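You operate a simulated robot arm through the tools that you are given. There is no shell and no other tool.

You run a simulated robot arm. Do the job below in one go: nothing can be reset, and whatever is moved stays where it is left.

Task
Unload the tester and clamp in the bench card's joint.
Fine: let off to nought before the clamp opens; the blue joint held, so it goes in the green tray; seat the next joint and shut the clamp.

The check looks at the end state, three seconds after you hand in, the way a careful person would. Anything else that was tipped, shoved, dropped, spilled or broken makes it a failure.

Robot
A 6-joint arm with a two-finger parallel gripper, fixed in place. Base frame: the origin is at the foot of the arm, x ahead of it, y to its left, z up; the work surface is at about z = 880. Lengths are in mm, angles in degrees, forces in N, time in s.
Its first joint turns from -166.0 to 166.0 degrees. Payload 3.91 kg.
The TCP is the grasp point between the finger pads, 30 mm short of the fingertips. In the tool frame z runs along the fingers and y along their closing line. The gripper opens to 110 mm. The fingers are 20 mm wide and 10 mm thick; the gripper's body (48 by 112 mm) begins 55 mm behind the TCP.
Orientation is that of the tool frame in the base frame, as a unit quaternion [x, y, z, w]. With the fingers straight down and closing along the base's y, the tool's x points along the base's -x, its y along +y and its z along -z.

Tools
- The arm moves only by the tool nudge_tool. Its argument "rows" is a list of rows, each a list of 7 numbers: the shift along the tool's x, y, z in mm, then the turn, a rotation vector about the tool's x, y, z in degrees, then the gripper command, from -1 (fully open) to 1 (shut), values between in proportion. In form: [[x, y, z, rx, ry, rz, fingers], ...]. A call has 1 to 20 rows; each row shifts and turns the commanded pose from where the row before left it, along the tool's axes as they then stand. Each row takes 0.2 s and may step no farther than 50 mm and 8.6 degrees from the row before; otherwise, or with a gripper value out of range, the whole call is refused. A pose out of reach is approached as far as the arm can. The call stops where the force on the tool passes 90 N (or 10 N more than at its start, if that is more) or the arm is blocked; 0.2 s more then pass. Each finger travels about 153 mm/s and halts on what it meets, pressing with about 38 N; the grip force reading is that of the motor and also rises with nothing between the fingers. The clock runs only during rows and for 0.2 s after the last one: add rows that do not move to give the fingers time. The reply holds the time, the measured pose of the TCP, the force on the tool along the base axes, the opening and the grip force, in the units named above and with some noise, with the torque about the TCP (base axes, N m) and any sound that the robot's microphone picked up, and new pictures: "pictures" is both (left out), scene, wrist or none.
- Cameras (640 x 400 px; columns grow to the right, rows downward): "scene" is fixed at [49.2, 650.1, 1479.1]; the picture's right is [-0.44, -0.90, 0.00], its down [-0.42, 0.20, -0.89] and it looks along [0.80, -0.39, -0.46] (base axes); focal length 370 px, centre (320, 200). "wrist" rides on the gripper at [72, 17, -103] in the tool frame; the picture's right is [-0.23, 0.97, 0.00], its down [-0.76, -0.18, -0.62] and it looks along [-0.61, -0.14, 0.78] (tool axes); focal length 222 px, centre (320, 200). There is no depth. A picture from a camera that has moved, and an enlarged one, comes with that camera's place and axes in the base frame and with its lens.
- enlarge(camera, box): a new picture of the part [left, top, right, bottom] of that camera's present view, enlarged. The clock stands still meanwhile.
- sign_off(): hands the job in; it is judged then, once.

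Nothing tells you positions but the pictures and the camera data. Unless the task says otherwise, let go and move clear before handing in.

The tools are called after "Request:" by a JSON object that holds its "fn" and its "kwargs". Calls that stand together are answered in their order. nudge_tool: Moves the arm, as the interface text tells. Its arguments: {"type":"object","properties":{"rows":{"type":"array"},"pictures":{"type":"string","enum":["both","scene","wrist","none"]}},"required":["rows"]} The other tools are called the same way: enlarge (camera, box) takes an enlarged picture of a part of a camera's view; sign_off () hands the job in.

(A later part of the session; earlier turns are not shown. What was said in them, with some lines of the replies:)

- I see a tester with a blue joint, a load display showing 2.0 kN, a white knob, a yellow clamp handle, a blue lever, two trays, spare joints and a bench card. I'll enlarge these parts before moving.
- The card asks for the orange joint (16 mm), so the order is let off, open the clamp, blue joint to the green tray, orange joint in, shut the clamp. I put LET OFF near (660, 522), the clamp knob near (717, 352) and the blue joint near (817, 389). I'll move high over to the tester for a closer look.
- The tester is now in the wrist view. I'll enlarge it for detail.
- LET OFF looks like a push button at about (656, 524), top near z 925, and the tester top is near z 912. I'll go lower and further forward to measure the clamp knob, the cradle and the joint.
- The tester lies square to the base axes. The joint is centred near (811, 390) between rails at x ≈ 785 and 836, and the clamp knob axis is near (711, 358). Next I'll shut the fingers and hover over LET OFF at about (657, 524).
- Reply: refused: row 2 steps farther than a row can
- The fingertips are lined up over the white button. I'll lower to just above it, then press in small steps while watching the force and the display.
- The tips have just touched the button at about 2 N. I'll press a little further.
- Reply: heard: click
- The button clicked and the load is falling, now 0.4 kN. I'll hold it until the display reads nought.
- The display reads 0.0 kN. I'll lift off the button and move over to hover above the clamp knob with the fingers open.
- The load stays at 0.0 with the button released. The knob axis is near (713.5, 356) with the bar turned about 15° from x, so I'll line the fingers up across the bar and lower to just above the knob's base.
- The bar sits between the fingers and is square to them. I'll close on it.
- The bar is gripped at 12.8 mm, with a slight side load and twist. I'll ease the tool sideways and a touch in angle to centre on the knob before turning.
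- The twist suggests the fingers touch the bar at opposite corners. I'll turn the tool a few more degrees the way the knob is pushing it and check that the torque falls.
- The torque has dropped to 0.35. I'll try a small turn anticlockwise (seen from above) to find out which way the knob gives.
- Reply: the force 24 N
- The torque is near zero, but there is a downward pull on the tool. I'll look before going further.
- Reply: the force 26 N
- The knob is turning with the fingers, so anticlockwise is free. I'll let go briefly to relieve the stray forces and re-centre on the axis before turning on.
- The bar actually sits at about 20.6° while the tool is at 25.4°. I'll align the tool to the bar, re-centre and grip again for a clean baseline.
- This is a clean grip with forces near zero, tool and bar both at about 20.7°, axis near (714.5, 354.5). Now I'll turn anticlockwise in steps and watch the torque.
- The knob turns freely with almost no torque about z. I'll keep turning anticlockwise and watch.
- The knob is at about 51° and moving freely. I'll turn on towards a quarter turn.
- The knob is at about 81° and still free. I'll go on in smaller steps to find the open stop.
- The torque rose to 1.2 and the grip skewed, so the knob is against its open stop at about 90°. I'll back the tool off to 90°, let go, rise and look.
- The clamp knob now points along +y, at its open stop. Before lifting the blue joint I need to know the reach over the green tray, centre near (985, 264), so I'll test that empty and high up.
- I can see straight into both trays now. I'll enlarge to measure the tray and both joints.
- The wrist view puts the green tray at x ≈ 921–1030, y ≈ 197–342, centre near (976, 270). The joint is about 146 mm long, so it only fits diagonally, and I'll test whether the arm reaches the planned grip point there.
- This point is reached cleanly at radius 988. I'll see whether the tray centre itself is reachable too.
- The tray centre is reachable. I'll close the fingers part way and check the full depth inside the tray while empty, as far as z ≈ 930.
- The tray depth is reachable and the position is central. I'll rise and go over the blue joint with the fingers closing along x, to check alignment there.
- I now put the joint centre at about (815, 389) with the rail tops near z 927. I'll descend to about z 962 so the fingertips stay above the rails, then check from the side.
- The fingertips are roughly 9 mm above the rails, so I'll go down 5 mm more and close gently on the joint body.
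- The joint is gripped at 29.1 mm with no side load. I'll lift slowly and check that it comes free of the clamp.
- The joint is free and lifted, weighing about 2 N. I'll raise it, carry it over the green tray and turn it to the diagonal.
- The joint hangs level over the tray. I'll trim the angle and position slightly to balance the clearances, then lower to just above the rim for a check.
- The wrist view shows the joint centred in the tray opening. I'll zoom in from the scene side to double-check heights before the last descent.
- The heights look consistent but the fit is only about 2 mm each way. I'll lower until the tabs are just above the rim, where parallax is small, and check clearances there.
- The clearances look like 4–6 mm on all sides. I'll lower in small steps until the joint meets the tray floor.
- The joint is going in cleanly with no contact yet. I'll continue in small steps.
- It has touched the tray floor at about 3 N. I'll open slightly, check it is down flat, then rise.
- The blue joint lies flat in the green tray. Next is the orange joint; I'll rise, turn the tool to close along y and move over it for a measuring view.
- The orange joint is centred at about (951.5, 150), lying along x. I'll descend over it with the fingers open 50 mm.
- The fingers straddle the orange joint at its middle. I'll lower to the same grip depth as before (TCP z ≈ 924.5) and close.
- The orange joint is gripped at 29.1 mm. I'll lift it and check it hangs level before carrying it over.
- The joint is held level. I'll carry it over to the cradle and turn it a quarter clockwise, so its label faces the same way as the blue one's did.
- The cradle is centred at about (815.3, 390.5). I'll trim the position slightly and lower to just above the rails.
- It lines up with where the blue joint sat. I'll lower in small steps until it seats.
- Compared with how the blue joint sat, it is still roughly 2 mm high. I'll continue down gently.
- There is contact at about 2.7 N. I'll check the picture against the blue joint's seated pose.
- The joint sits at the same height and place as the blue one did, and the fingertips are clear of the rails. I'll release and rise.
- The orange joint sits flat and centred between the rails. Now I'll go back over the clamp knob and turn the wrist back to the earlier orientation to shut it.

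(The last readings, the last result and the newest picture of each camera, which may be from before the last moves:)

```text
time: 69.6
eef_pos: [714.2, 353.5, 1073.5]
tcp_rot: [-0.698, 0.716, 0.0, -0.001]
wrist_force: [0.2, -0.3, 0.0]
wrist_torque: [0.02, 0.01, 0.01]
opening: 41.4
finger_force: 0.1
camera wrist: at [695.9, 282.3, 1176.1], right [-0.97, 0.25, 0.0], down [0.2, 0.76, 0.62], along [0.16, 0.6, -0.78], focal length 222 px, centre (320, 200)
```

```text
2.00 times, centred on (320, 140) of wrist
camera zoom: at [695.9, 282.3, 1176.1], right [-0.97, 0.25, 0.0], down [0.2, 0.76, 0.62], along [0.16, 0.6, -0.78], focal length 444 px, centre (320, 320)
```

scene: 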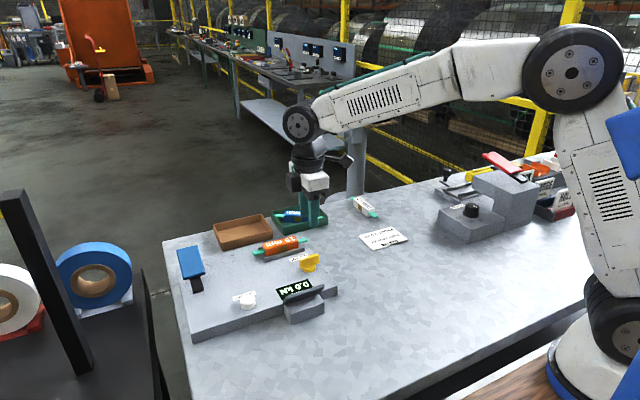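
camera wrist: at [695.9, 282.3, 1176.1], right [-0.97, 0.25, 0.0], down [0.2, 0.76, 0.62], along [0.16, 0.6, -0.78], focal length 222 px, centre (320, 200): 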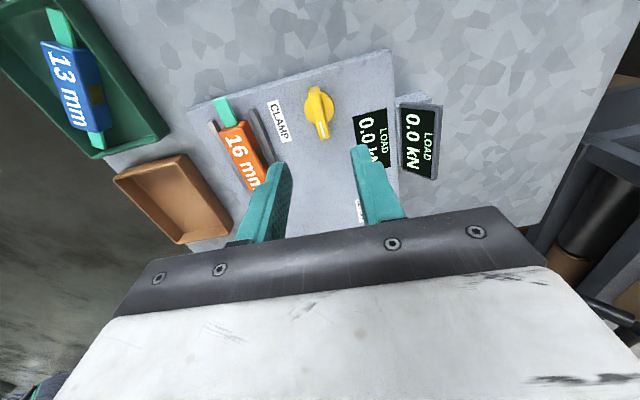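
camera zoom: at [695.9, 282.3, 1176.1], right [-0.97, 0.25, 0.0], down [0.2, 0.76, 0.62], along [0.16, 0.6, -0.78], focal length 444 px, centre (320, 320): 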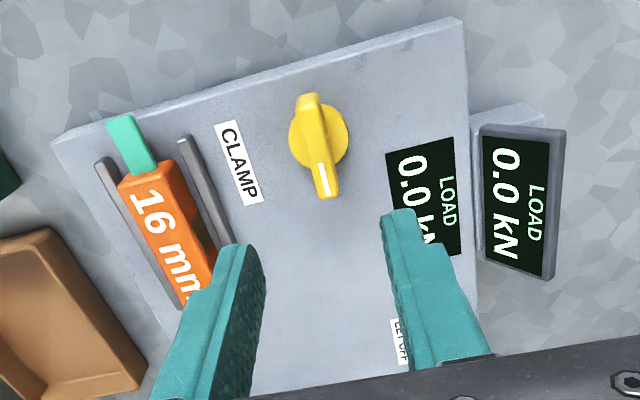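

The tool is back above the knob, with the bar along y at about 90°. I'll align, lower and grip the bar.

Request:
{"fn": "nudge_tool", "kwargs": {"rows": [[-0.7, 0, 30, 0, 0, -1.3, 0.25], [0, 0, 40, 0, 0, 0, 0.25], [0, 0, 30, 0, 0, 0, 0.25], [0, 0, 12, 0, 0, 0, 0.25], [0, 0, 0, 0, 0, 0, 0.25], [0, 0, 0, 0, 0, 0, 0.25]], "pictures": "wrist"}}

Request:
{"fn": "enlarge", "kwargs": {"camera": "wrist", "box": [240, 60, 440, 240]}}

Request:
{"fn": "enlarge", "kwargs": {"camera": "scene", "box": [260, 220, 340, 280]}}

```text
time: 71.0
eef_pos: [715.9, 353.3, 962.2]
tcp_rot: [-0.707, 0.708, -0.001, -0.001]
wrist_force: [0.5, -0.7, 0.0]
wrist_torque: [-0.05, 0.03, 0.02]
opening: 41.5
finger_force: 0.1
camera wrist: at [698.0, 282.0, 1065.1], right [-0.97, 0.23, 0.0], down [0.18, 0.76, 0.62], along [0.14, 0.61, -0.78], focal length 222 px, centre (320, 200)
```

wrist: 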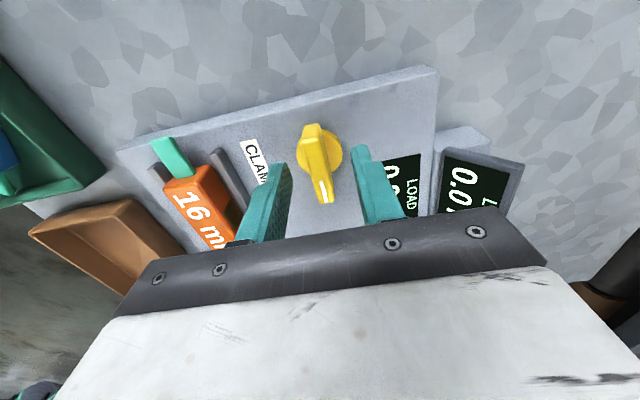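

```text
2.22 times, centred on (340, 150) of wrist
camera zoom: at [698.0, 282.0, 1065.1], right [-0.97, 0.23, 0.0], down [0.18, 0.76, 0.62], along [0.14, 0.61, -0.78], focal length 494 px, centre (276, 311)
```

zoom: 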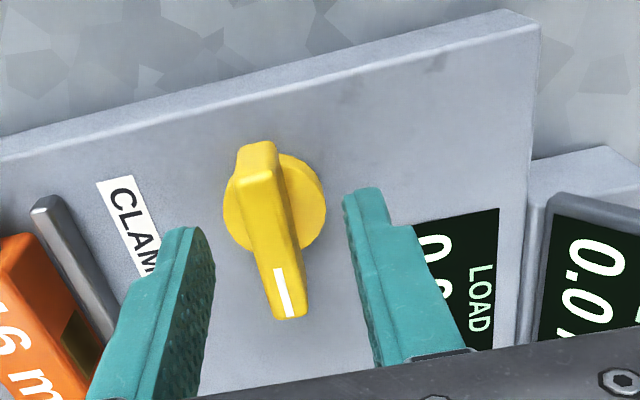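

```text
6.67 times, centred on (300, 250) of scene
camera zoom: at [49.2, 650.1, 1479.1], right [-0.44, -0.9, 0.0], down [-0.42, 0.2, -0.89], along [0.8, -0.39, -0.46], focal length 2469 px, centre (453, -133)
```

zoom: 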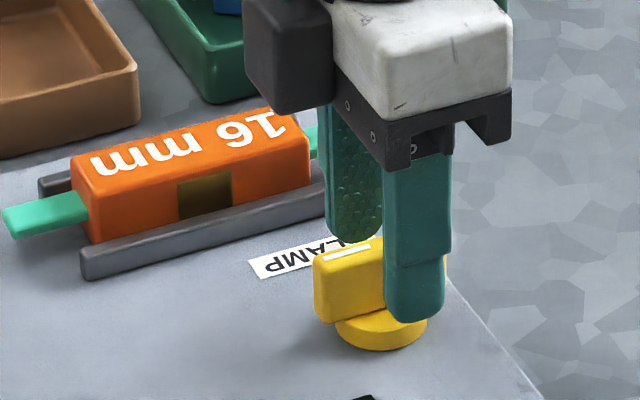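

The bar sits evenly between the fingers. I'll close on it and check the forces.

Request:
{"fn": "nudge_tool", "kwargs": {"rows": [[0, 0, 0, 0, 0, 0, 0.6], [0, 0, 0, 0, 0, 0, 1], [0, 0, 0, 0, 0, 0, 1]], "pictures": "none"}}

```text
time: 71.8
eef_pos: [715.0, 354.4, 963.1]
tcp_rot: [-0.706, 0.708, -0.001, 0.001]
wrist_force: [8.5, 0.9, -0.3]
wrist_torque: [-0.07, -0.11, -0.01]
opening: 11.7
finger_force: 45.9
```

Gripped, with a slight pull in x. I'll shift about 1 mm to centre and start turning clockwise.

Request:
{"fn": "nudge_tool", "kwargs": {"rows": [[0, -0.9, 0, 0, 0, 0, 1], [0, 0, 0, 0, 0, 5, 1], [0, 0, 0, 0, 0, 5, 1], [0, 0, 0, 0, 0, 5, 1], [0, 0, 0, 0, 0, 5, 1], [0, 0, 0, 0, 0, 0, 1]], "pictures": "none"}}

```text
time: 73.2
eef_pos: [715.0, 353.3, 962.1]
tcp_rot: [-0.573, 0.82, 0.0, 0.0]
wrist_force: [-1.9, -2.8, 20.0]
wrist_torque: [-1.16, 0.62, 0.0]
opening: 11.7
finger_force: 45.1
```

Request:
{"fn": "nudge_tool", "kwargs": {"rows": [[0, 0, 0, 0, 0, 5, 1], [0, 0, 0, 0, 0, 5, 1], [0, 0, 0, 0, 0, 5, 1], [0, 0, 0, 0, 0, 5, 1], [0, 0, 0, 0, 0, 5, 1], [0, 0, 0, 0, 0, 0, 1]], "pictures": "wrist"}}

Request:
{"fn": "enlarge", "kwargs": {"camera": "scene", "box": [240, 220, 320, 280]}}

```text
time: 74.6
eef_pos: [713.2, 354.8, 963.6]
tcp_rot: [-0.381, 0.924, 0.0, 0.001]
wrist_force: [-2.6, -2.6, 25.1]
wrist_torque: [-0.52, 0.66, 0.0]
opening: 11.9
finger_force: 44.9
camera wrist: at [651.5, 315.6, 1064.9], right [-0.53, 0.85, 0.0], down [0.66, 0.41, 0.62], along [0.53, 0.33, -0.78], focal length 222 px, centre (320, 200)
```

wrist: 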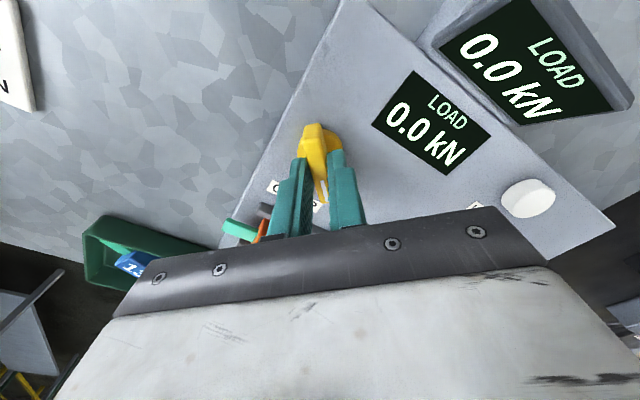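

```text
6.67 times, centred on (280, 250) of scene
camera zoom: at [49.2, 650.1, 1479.1], right [-0.44, -0.9, 0.0], down [-0.42, 0.2, -0.89], along [0.8, -0.39, -0.46], focal length 2469 px, centre (587, -133)
```

zoom: 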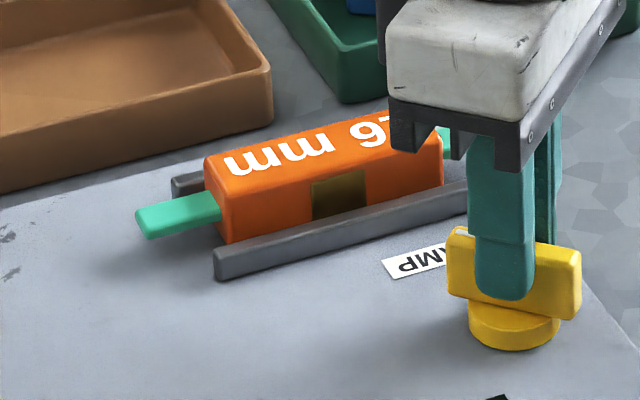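

The knob is at about 45° and following. I'll continue clockwise towards its original shut position.

Request:
{"fn": "nudge_tool", "kwargs": {"rows": [[0, 0, 0, 0, 0, 5, 1], [0, 0, 0, 0, 0, 5, 1], [0, 0, 0, 0, 0, 5, 1], [0, 0, 0, 0, 0, 5, 1], [0, 0, 0, 0, 0, 0, 1]], "pictures": "none"}}

Request:
{"fn": "nudge_tool", "kwargs": {"rows": [[0, 0, 0, 0, 0, 4, 1], [0, 0, 0, 0, 0, 4, 1], [0, 0, 0, 0, 0, 0, 1]], "pictures": "wrist"}}

Request:
{"fn": "enlarge", "kwargs": {"camera": "wrist", "box": [240, 100, 400, 240]}}

```text
time: 75.8
eef_pos: [713.8, 354.1, 963.0]
tcp_rot: [-0.215, 0.977, -0.001, 0.0]
wrist_force: [-9.8, 1.3, 33.6]
wrist_torque: [-0.16, 0.85, -0.05]
opening: 11.6
finger_force: 45.6
```

```text
time: 76.6
eef_pos: [714.1, 353.9, 962.7]
tcp_rot: [-0.147, 0.989, -0.001, 0.002]
wrist_force: [-8.7, 5.1, 28.5]
wrist_torque: [0.61, -0.2, 1.02]
opening: 12.4
finger_force: 45.0
camera wrist: at [640.2, 350.3, 1064.5], right [-0.07, 1.0, 0.0], down [0.78, 0.05, 0.63], along [0.62, 0.04, -0.78], focal length 222 px, centre (320, 200)
```

wrist: 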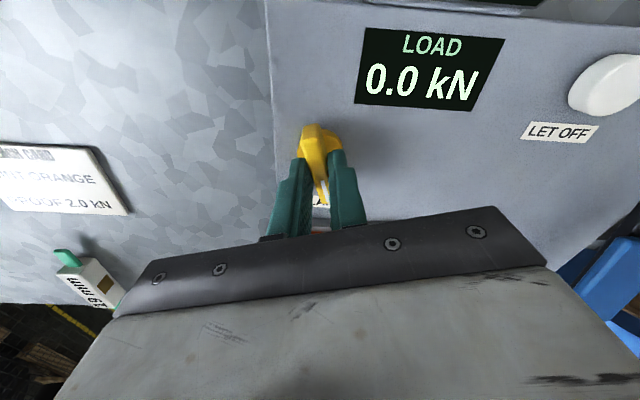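

```text
2.86 times, centred on (320, 170) of wrist
camera zoom: at [640.2, 350.3, 1064.5], right [-0.07, 1.0, 0.0], down [0.78, 0.05, 0.63], along [0.62, 0.04, -0.78], focal length 635 px, centre (320, 286)
```

zoom: 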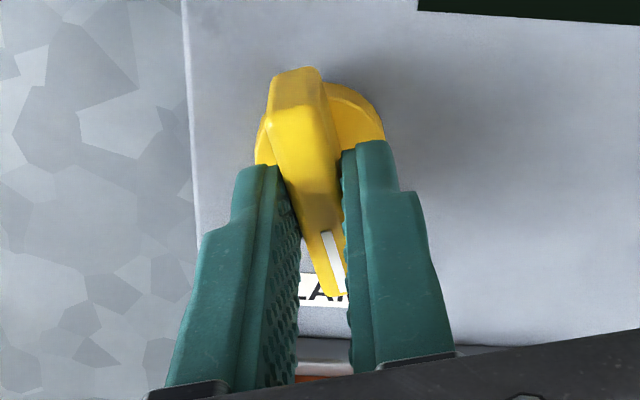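

The torque rose to about 1.0 at around 17°, the same as in the knob's original shut position, so it is against its shut stop. I'll relax the twist, let go and rise to look.

Request:
{"fn": "nudge_tool", "kwargs": {"rows": [[0, 0, 0, 0, 0, -2, 1], [0, 0, 0, 0, 0, 0, 0.7], [0, 0, 0, 0, 0, 0, 0.4], [0, 0, 0, 0, 0, 0, 0.25], [0, 0, -20, 0, 0, 0, 0.25], [0, 0, -40, 0, 0, 0, 0.25], [0, 0, -40, 0, 0, 0, 0.25], [0, 0, -20, 0, 0, 0, 0.25], [0, 0, 0, 0, 0, 0, 0.25]]}}

Request:
{"fn": "enlarge", "kwargs": {"camera": "wrist", "box": [220, 40, 420, 220]}}

Request:
{"fn": "enlarge", "kwargs": {"camera": "scene", "box": [220, 210, 340, 320]}}

```text
time: 78.6
eef_pos: [713.6, 355.1, 1080.5]
tcp_rot: [-0.164, 0.986, -0.002, 0.001]
wrist_force: [0.9, -0.3, 0.4]
wrist_torque: [0.04, 0.01, -0.01]
opening: 41.3
finger_force: 0.2
camera wrist: at [640.5, 347.7, 1183.0], right [-0.1, 0.99, 0.0], down [0.78, 0.08, 0.62], along [0.62, 0.06, -0.78], focal length 222 px, centre (320, 200)
```

scene: 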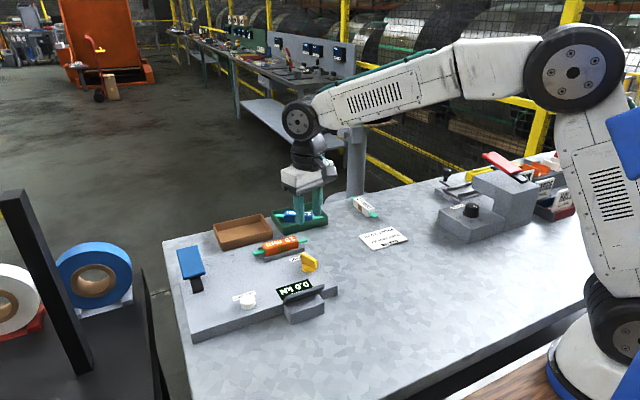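
wrist: 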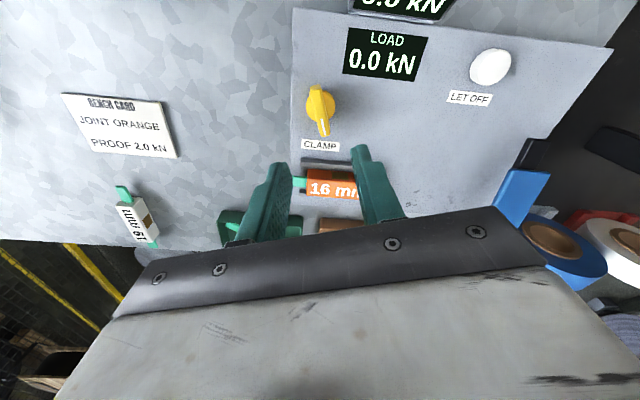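

```text
2.22 times, centred on (320, 130) of wrist
camera zoom: at [640.5, 347.7, 1183.0], right [-0.1, 0.99, 0.0], down [0.78, 0.08, 0.62], along [0.62, 0.06, -0.78], focal length 494 px, centre (320, 356)
```

zoom: 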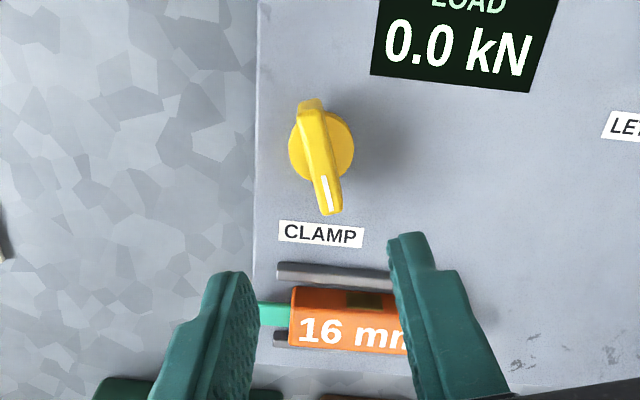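

```text
3.64 times, centred on (280, 265) of scene
camera zoom: at [49.2, 650.1, 1479.1], right [-0.44, -0.9, 0.0], down [-0.42, 0.2, -0.89], along [0.8, -0.39, -0.46], focal length 1347 px, centre (466, -36)
```

zoom: 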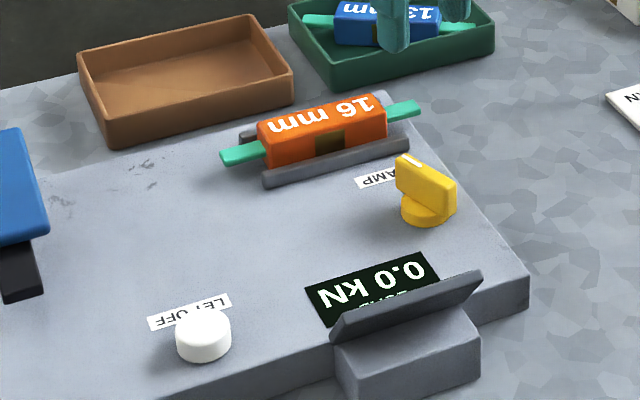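

The knob points back towards the CLAMP label. I'll compare it closely with the initial view and check everything else.

Request:
{"fn": "enlarge", "kwargs": {"camera": "scene", "box": [240, 220, 330, 276]}}

Request:
{"fn": "enlarge", "kwargs": {"camera": "scene", "box": [310, 180, 430, 260]}}

Request:
{"fn": "enlarge", "kwargs": {"camera": "scene", "box": [160, 190, 360, 340]}}

```text
7.11 times, centred on (285, 248) of scene
camera zoom: at [49.2, 650.1, 1479.1], right [-0.44, -0.9, 0.0], down [-0.42, 0.2, -0.89], along [0.8, -0.39, -0.46], focal length 2634 px, centre (569, -141)
```

zoom: 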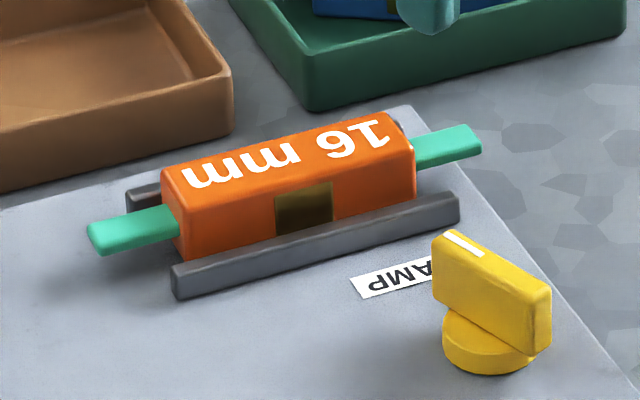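

```text
5.00 times, centred on (370, 220) of scene
camera zoom: at [49.2, 650.1, 1479.1], right [-0.44, -0.9, 0.0], down [-0.42, 0.2, -0.89], along [0.8, -0.39, -0.46], focal length 1852 px, centre (70, 100)
```

zoom: 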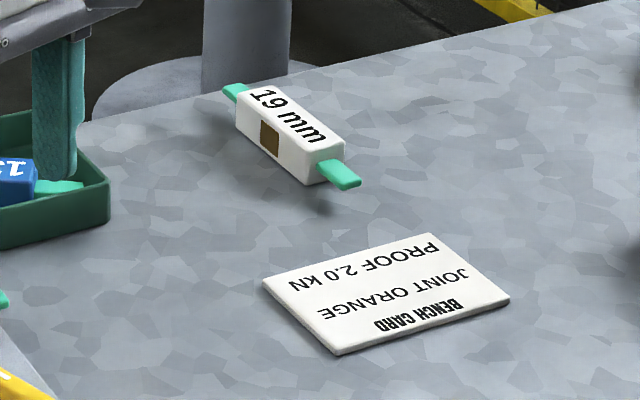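

```text
2.67 times, centred on (260, 265) of scene
camera zoom: at [49.2, 650.1, 1479.1], right [-0.44, -0.9, 0.0], down [-0.42, 0.2, -0.89], along [0.8, -0.39, -0.46], focal length 988 px, centre (480, 27)
```

zoom: 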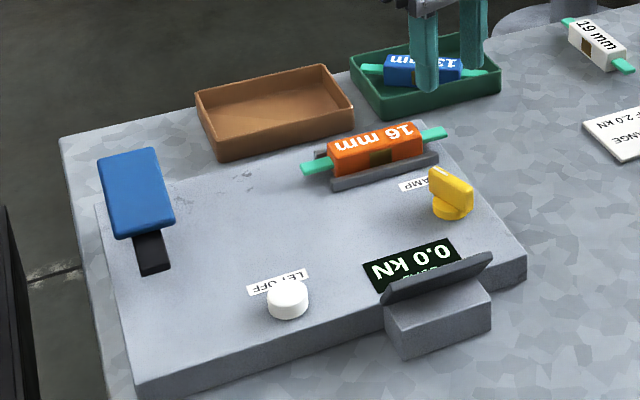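

The knob matches its original shut position exactly, the orange joint is seated, the blue joint is in the green tray, the load reads 0.0 and nothing else has moved. I'll move the arm clear and take a last look.

Request:
{"fn": "nudge_tool", "kwargs": {"rows": [[0, 0, -45, 0, 0, 0, 0.25], [0, 0, -45, 0, 0, 0, 0.25], [24, -34, 0, 0, 0, 0, 0], [24, -34, 0, 0, 0, 0, -0.5], [24, -34, 0, 0, 0, 0, -1], [24, -34, 0, 0, 0, 0, -1], [24, -34, 0, 0, 0, 0, -1], [0, 0, 0, 0, 0, 0, -1], [0, 0, 0, 0, 0, 0, -1]]}}

Request:
{"fn": "enlarge", "kwargs": {"camera": "scene", "box": [160, 190, 360, 340]}}

Request:
{"fn": "enlarge", "kwargs": {"camera": "scene", "box": [250, 195, 330, 265]}}

```text
time: 80.6
eef_pos: [657.1, 153.8, 1172.7]
tcp_rot: [-0.164, 0.986, 0.0, 0.0]
wrist_force: [0.3, 0.1, 0.5]
wrist_torque: [0.0, 0.0, 0.0]
opening: 109.8
finger_force: 0.0
camera wrist: at [583.5, 147.5, 1273.3], right [-0.1, 0.99, 0.0], down [0.78, 0.08, 0.62], along [0.62, 0.06, -0.78], focal length 222 px, centre (320, 200)
```

scene: 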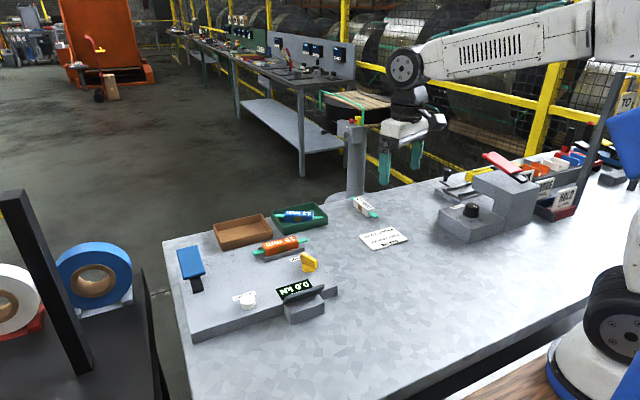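
wrist: 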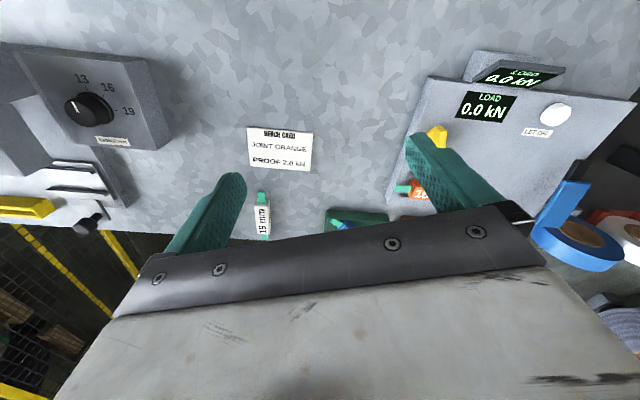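

```text
2.67 times, centred on (260, 265) of scene
camera zoom: at [49.2, 650.1, 1479.1], right [-0.44, -0.9, 0.0], down [-0.42, 0.2, -0.89], along [0.8, -0.39, -0.46], focal length 988 px, centre (480, 27)
```

zoom: 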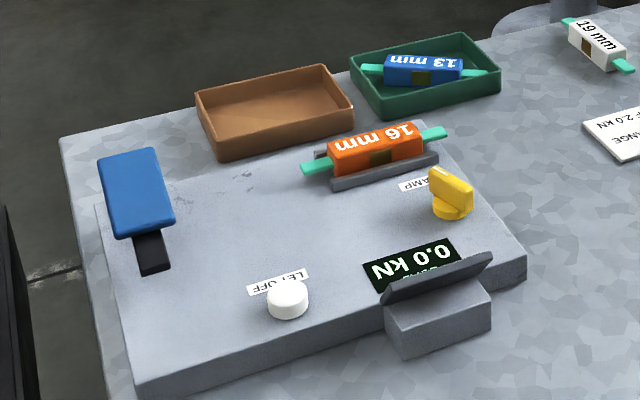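

```text
5.71 times, centred on (290, 230) of scene
camera zoom: at [49.2, 650.1, 1479.1], right [-0.44, -0.9, 0.0], down [-0.42, 0.2, -0.89], along [0.8, -0.39, -0.46], focal length 2116 px, centre (491, 29)
```

zoom: 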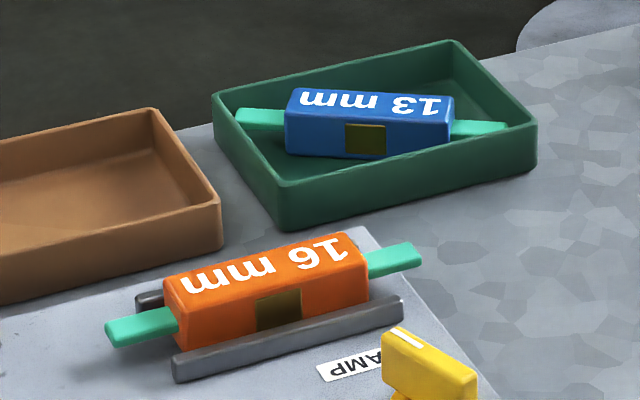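

The final picture shows the job done: the blue joint flat in the green tray, the orange joint in the cradle with the clamp shut, and the load at 0.0 kN. The arm is clear and empty and nothing else was disturbed, so I'm handing in.

Request:
{"fn": "sign_off", "kwargs": {}}

```text
The job is handed in.
```

The tester is unloaded and the bench card's orange joint (16 mm) is seated with the clamp shut. I've handed the job in, but the check's result hasn't come back.

- **Load:** I held LET OFF until the display read 0.0 kN before opening the clamp. It still read 0.0 kN at the end.
- **Blue joint:** it lies flat in the green tray, set diagonally because it's too long to fit straight.
- **Orange joint:** it sits between the cradle rails where the blue one was, with its label facing the same way.
- **Clamp:** I turned the knob back until it met its stop, and it matches its starting position.

In the last pictures everything else on the bench is where it started, and the arm is empty and clear.
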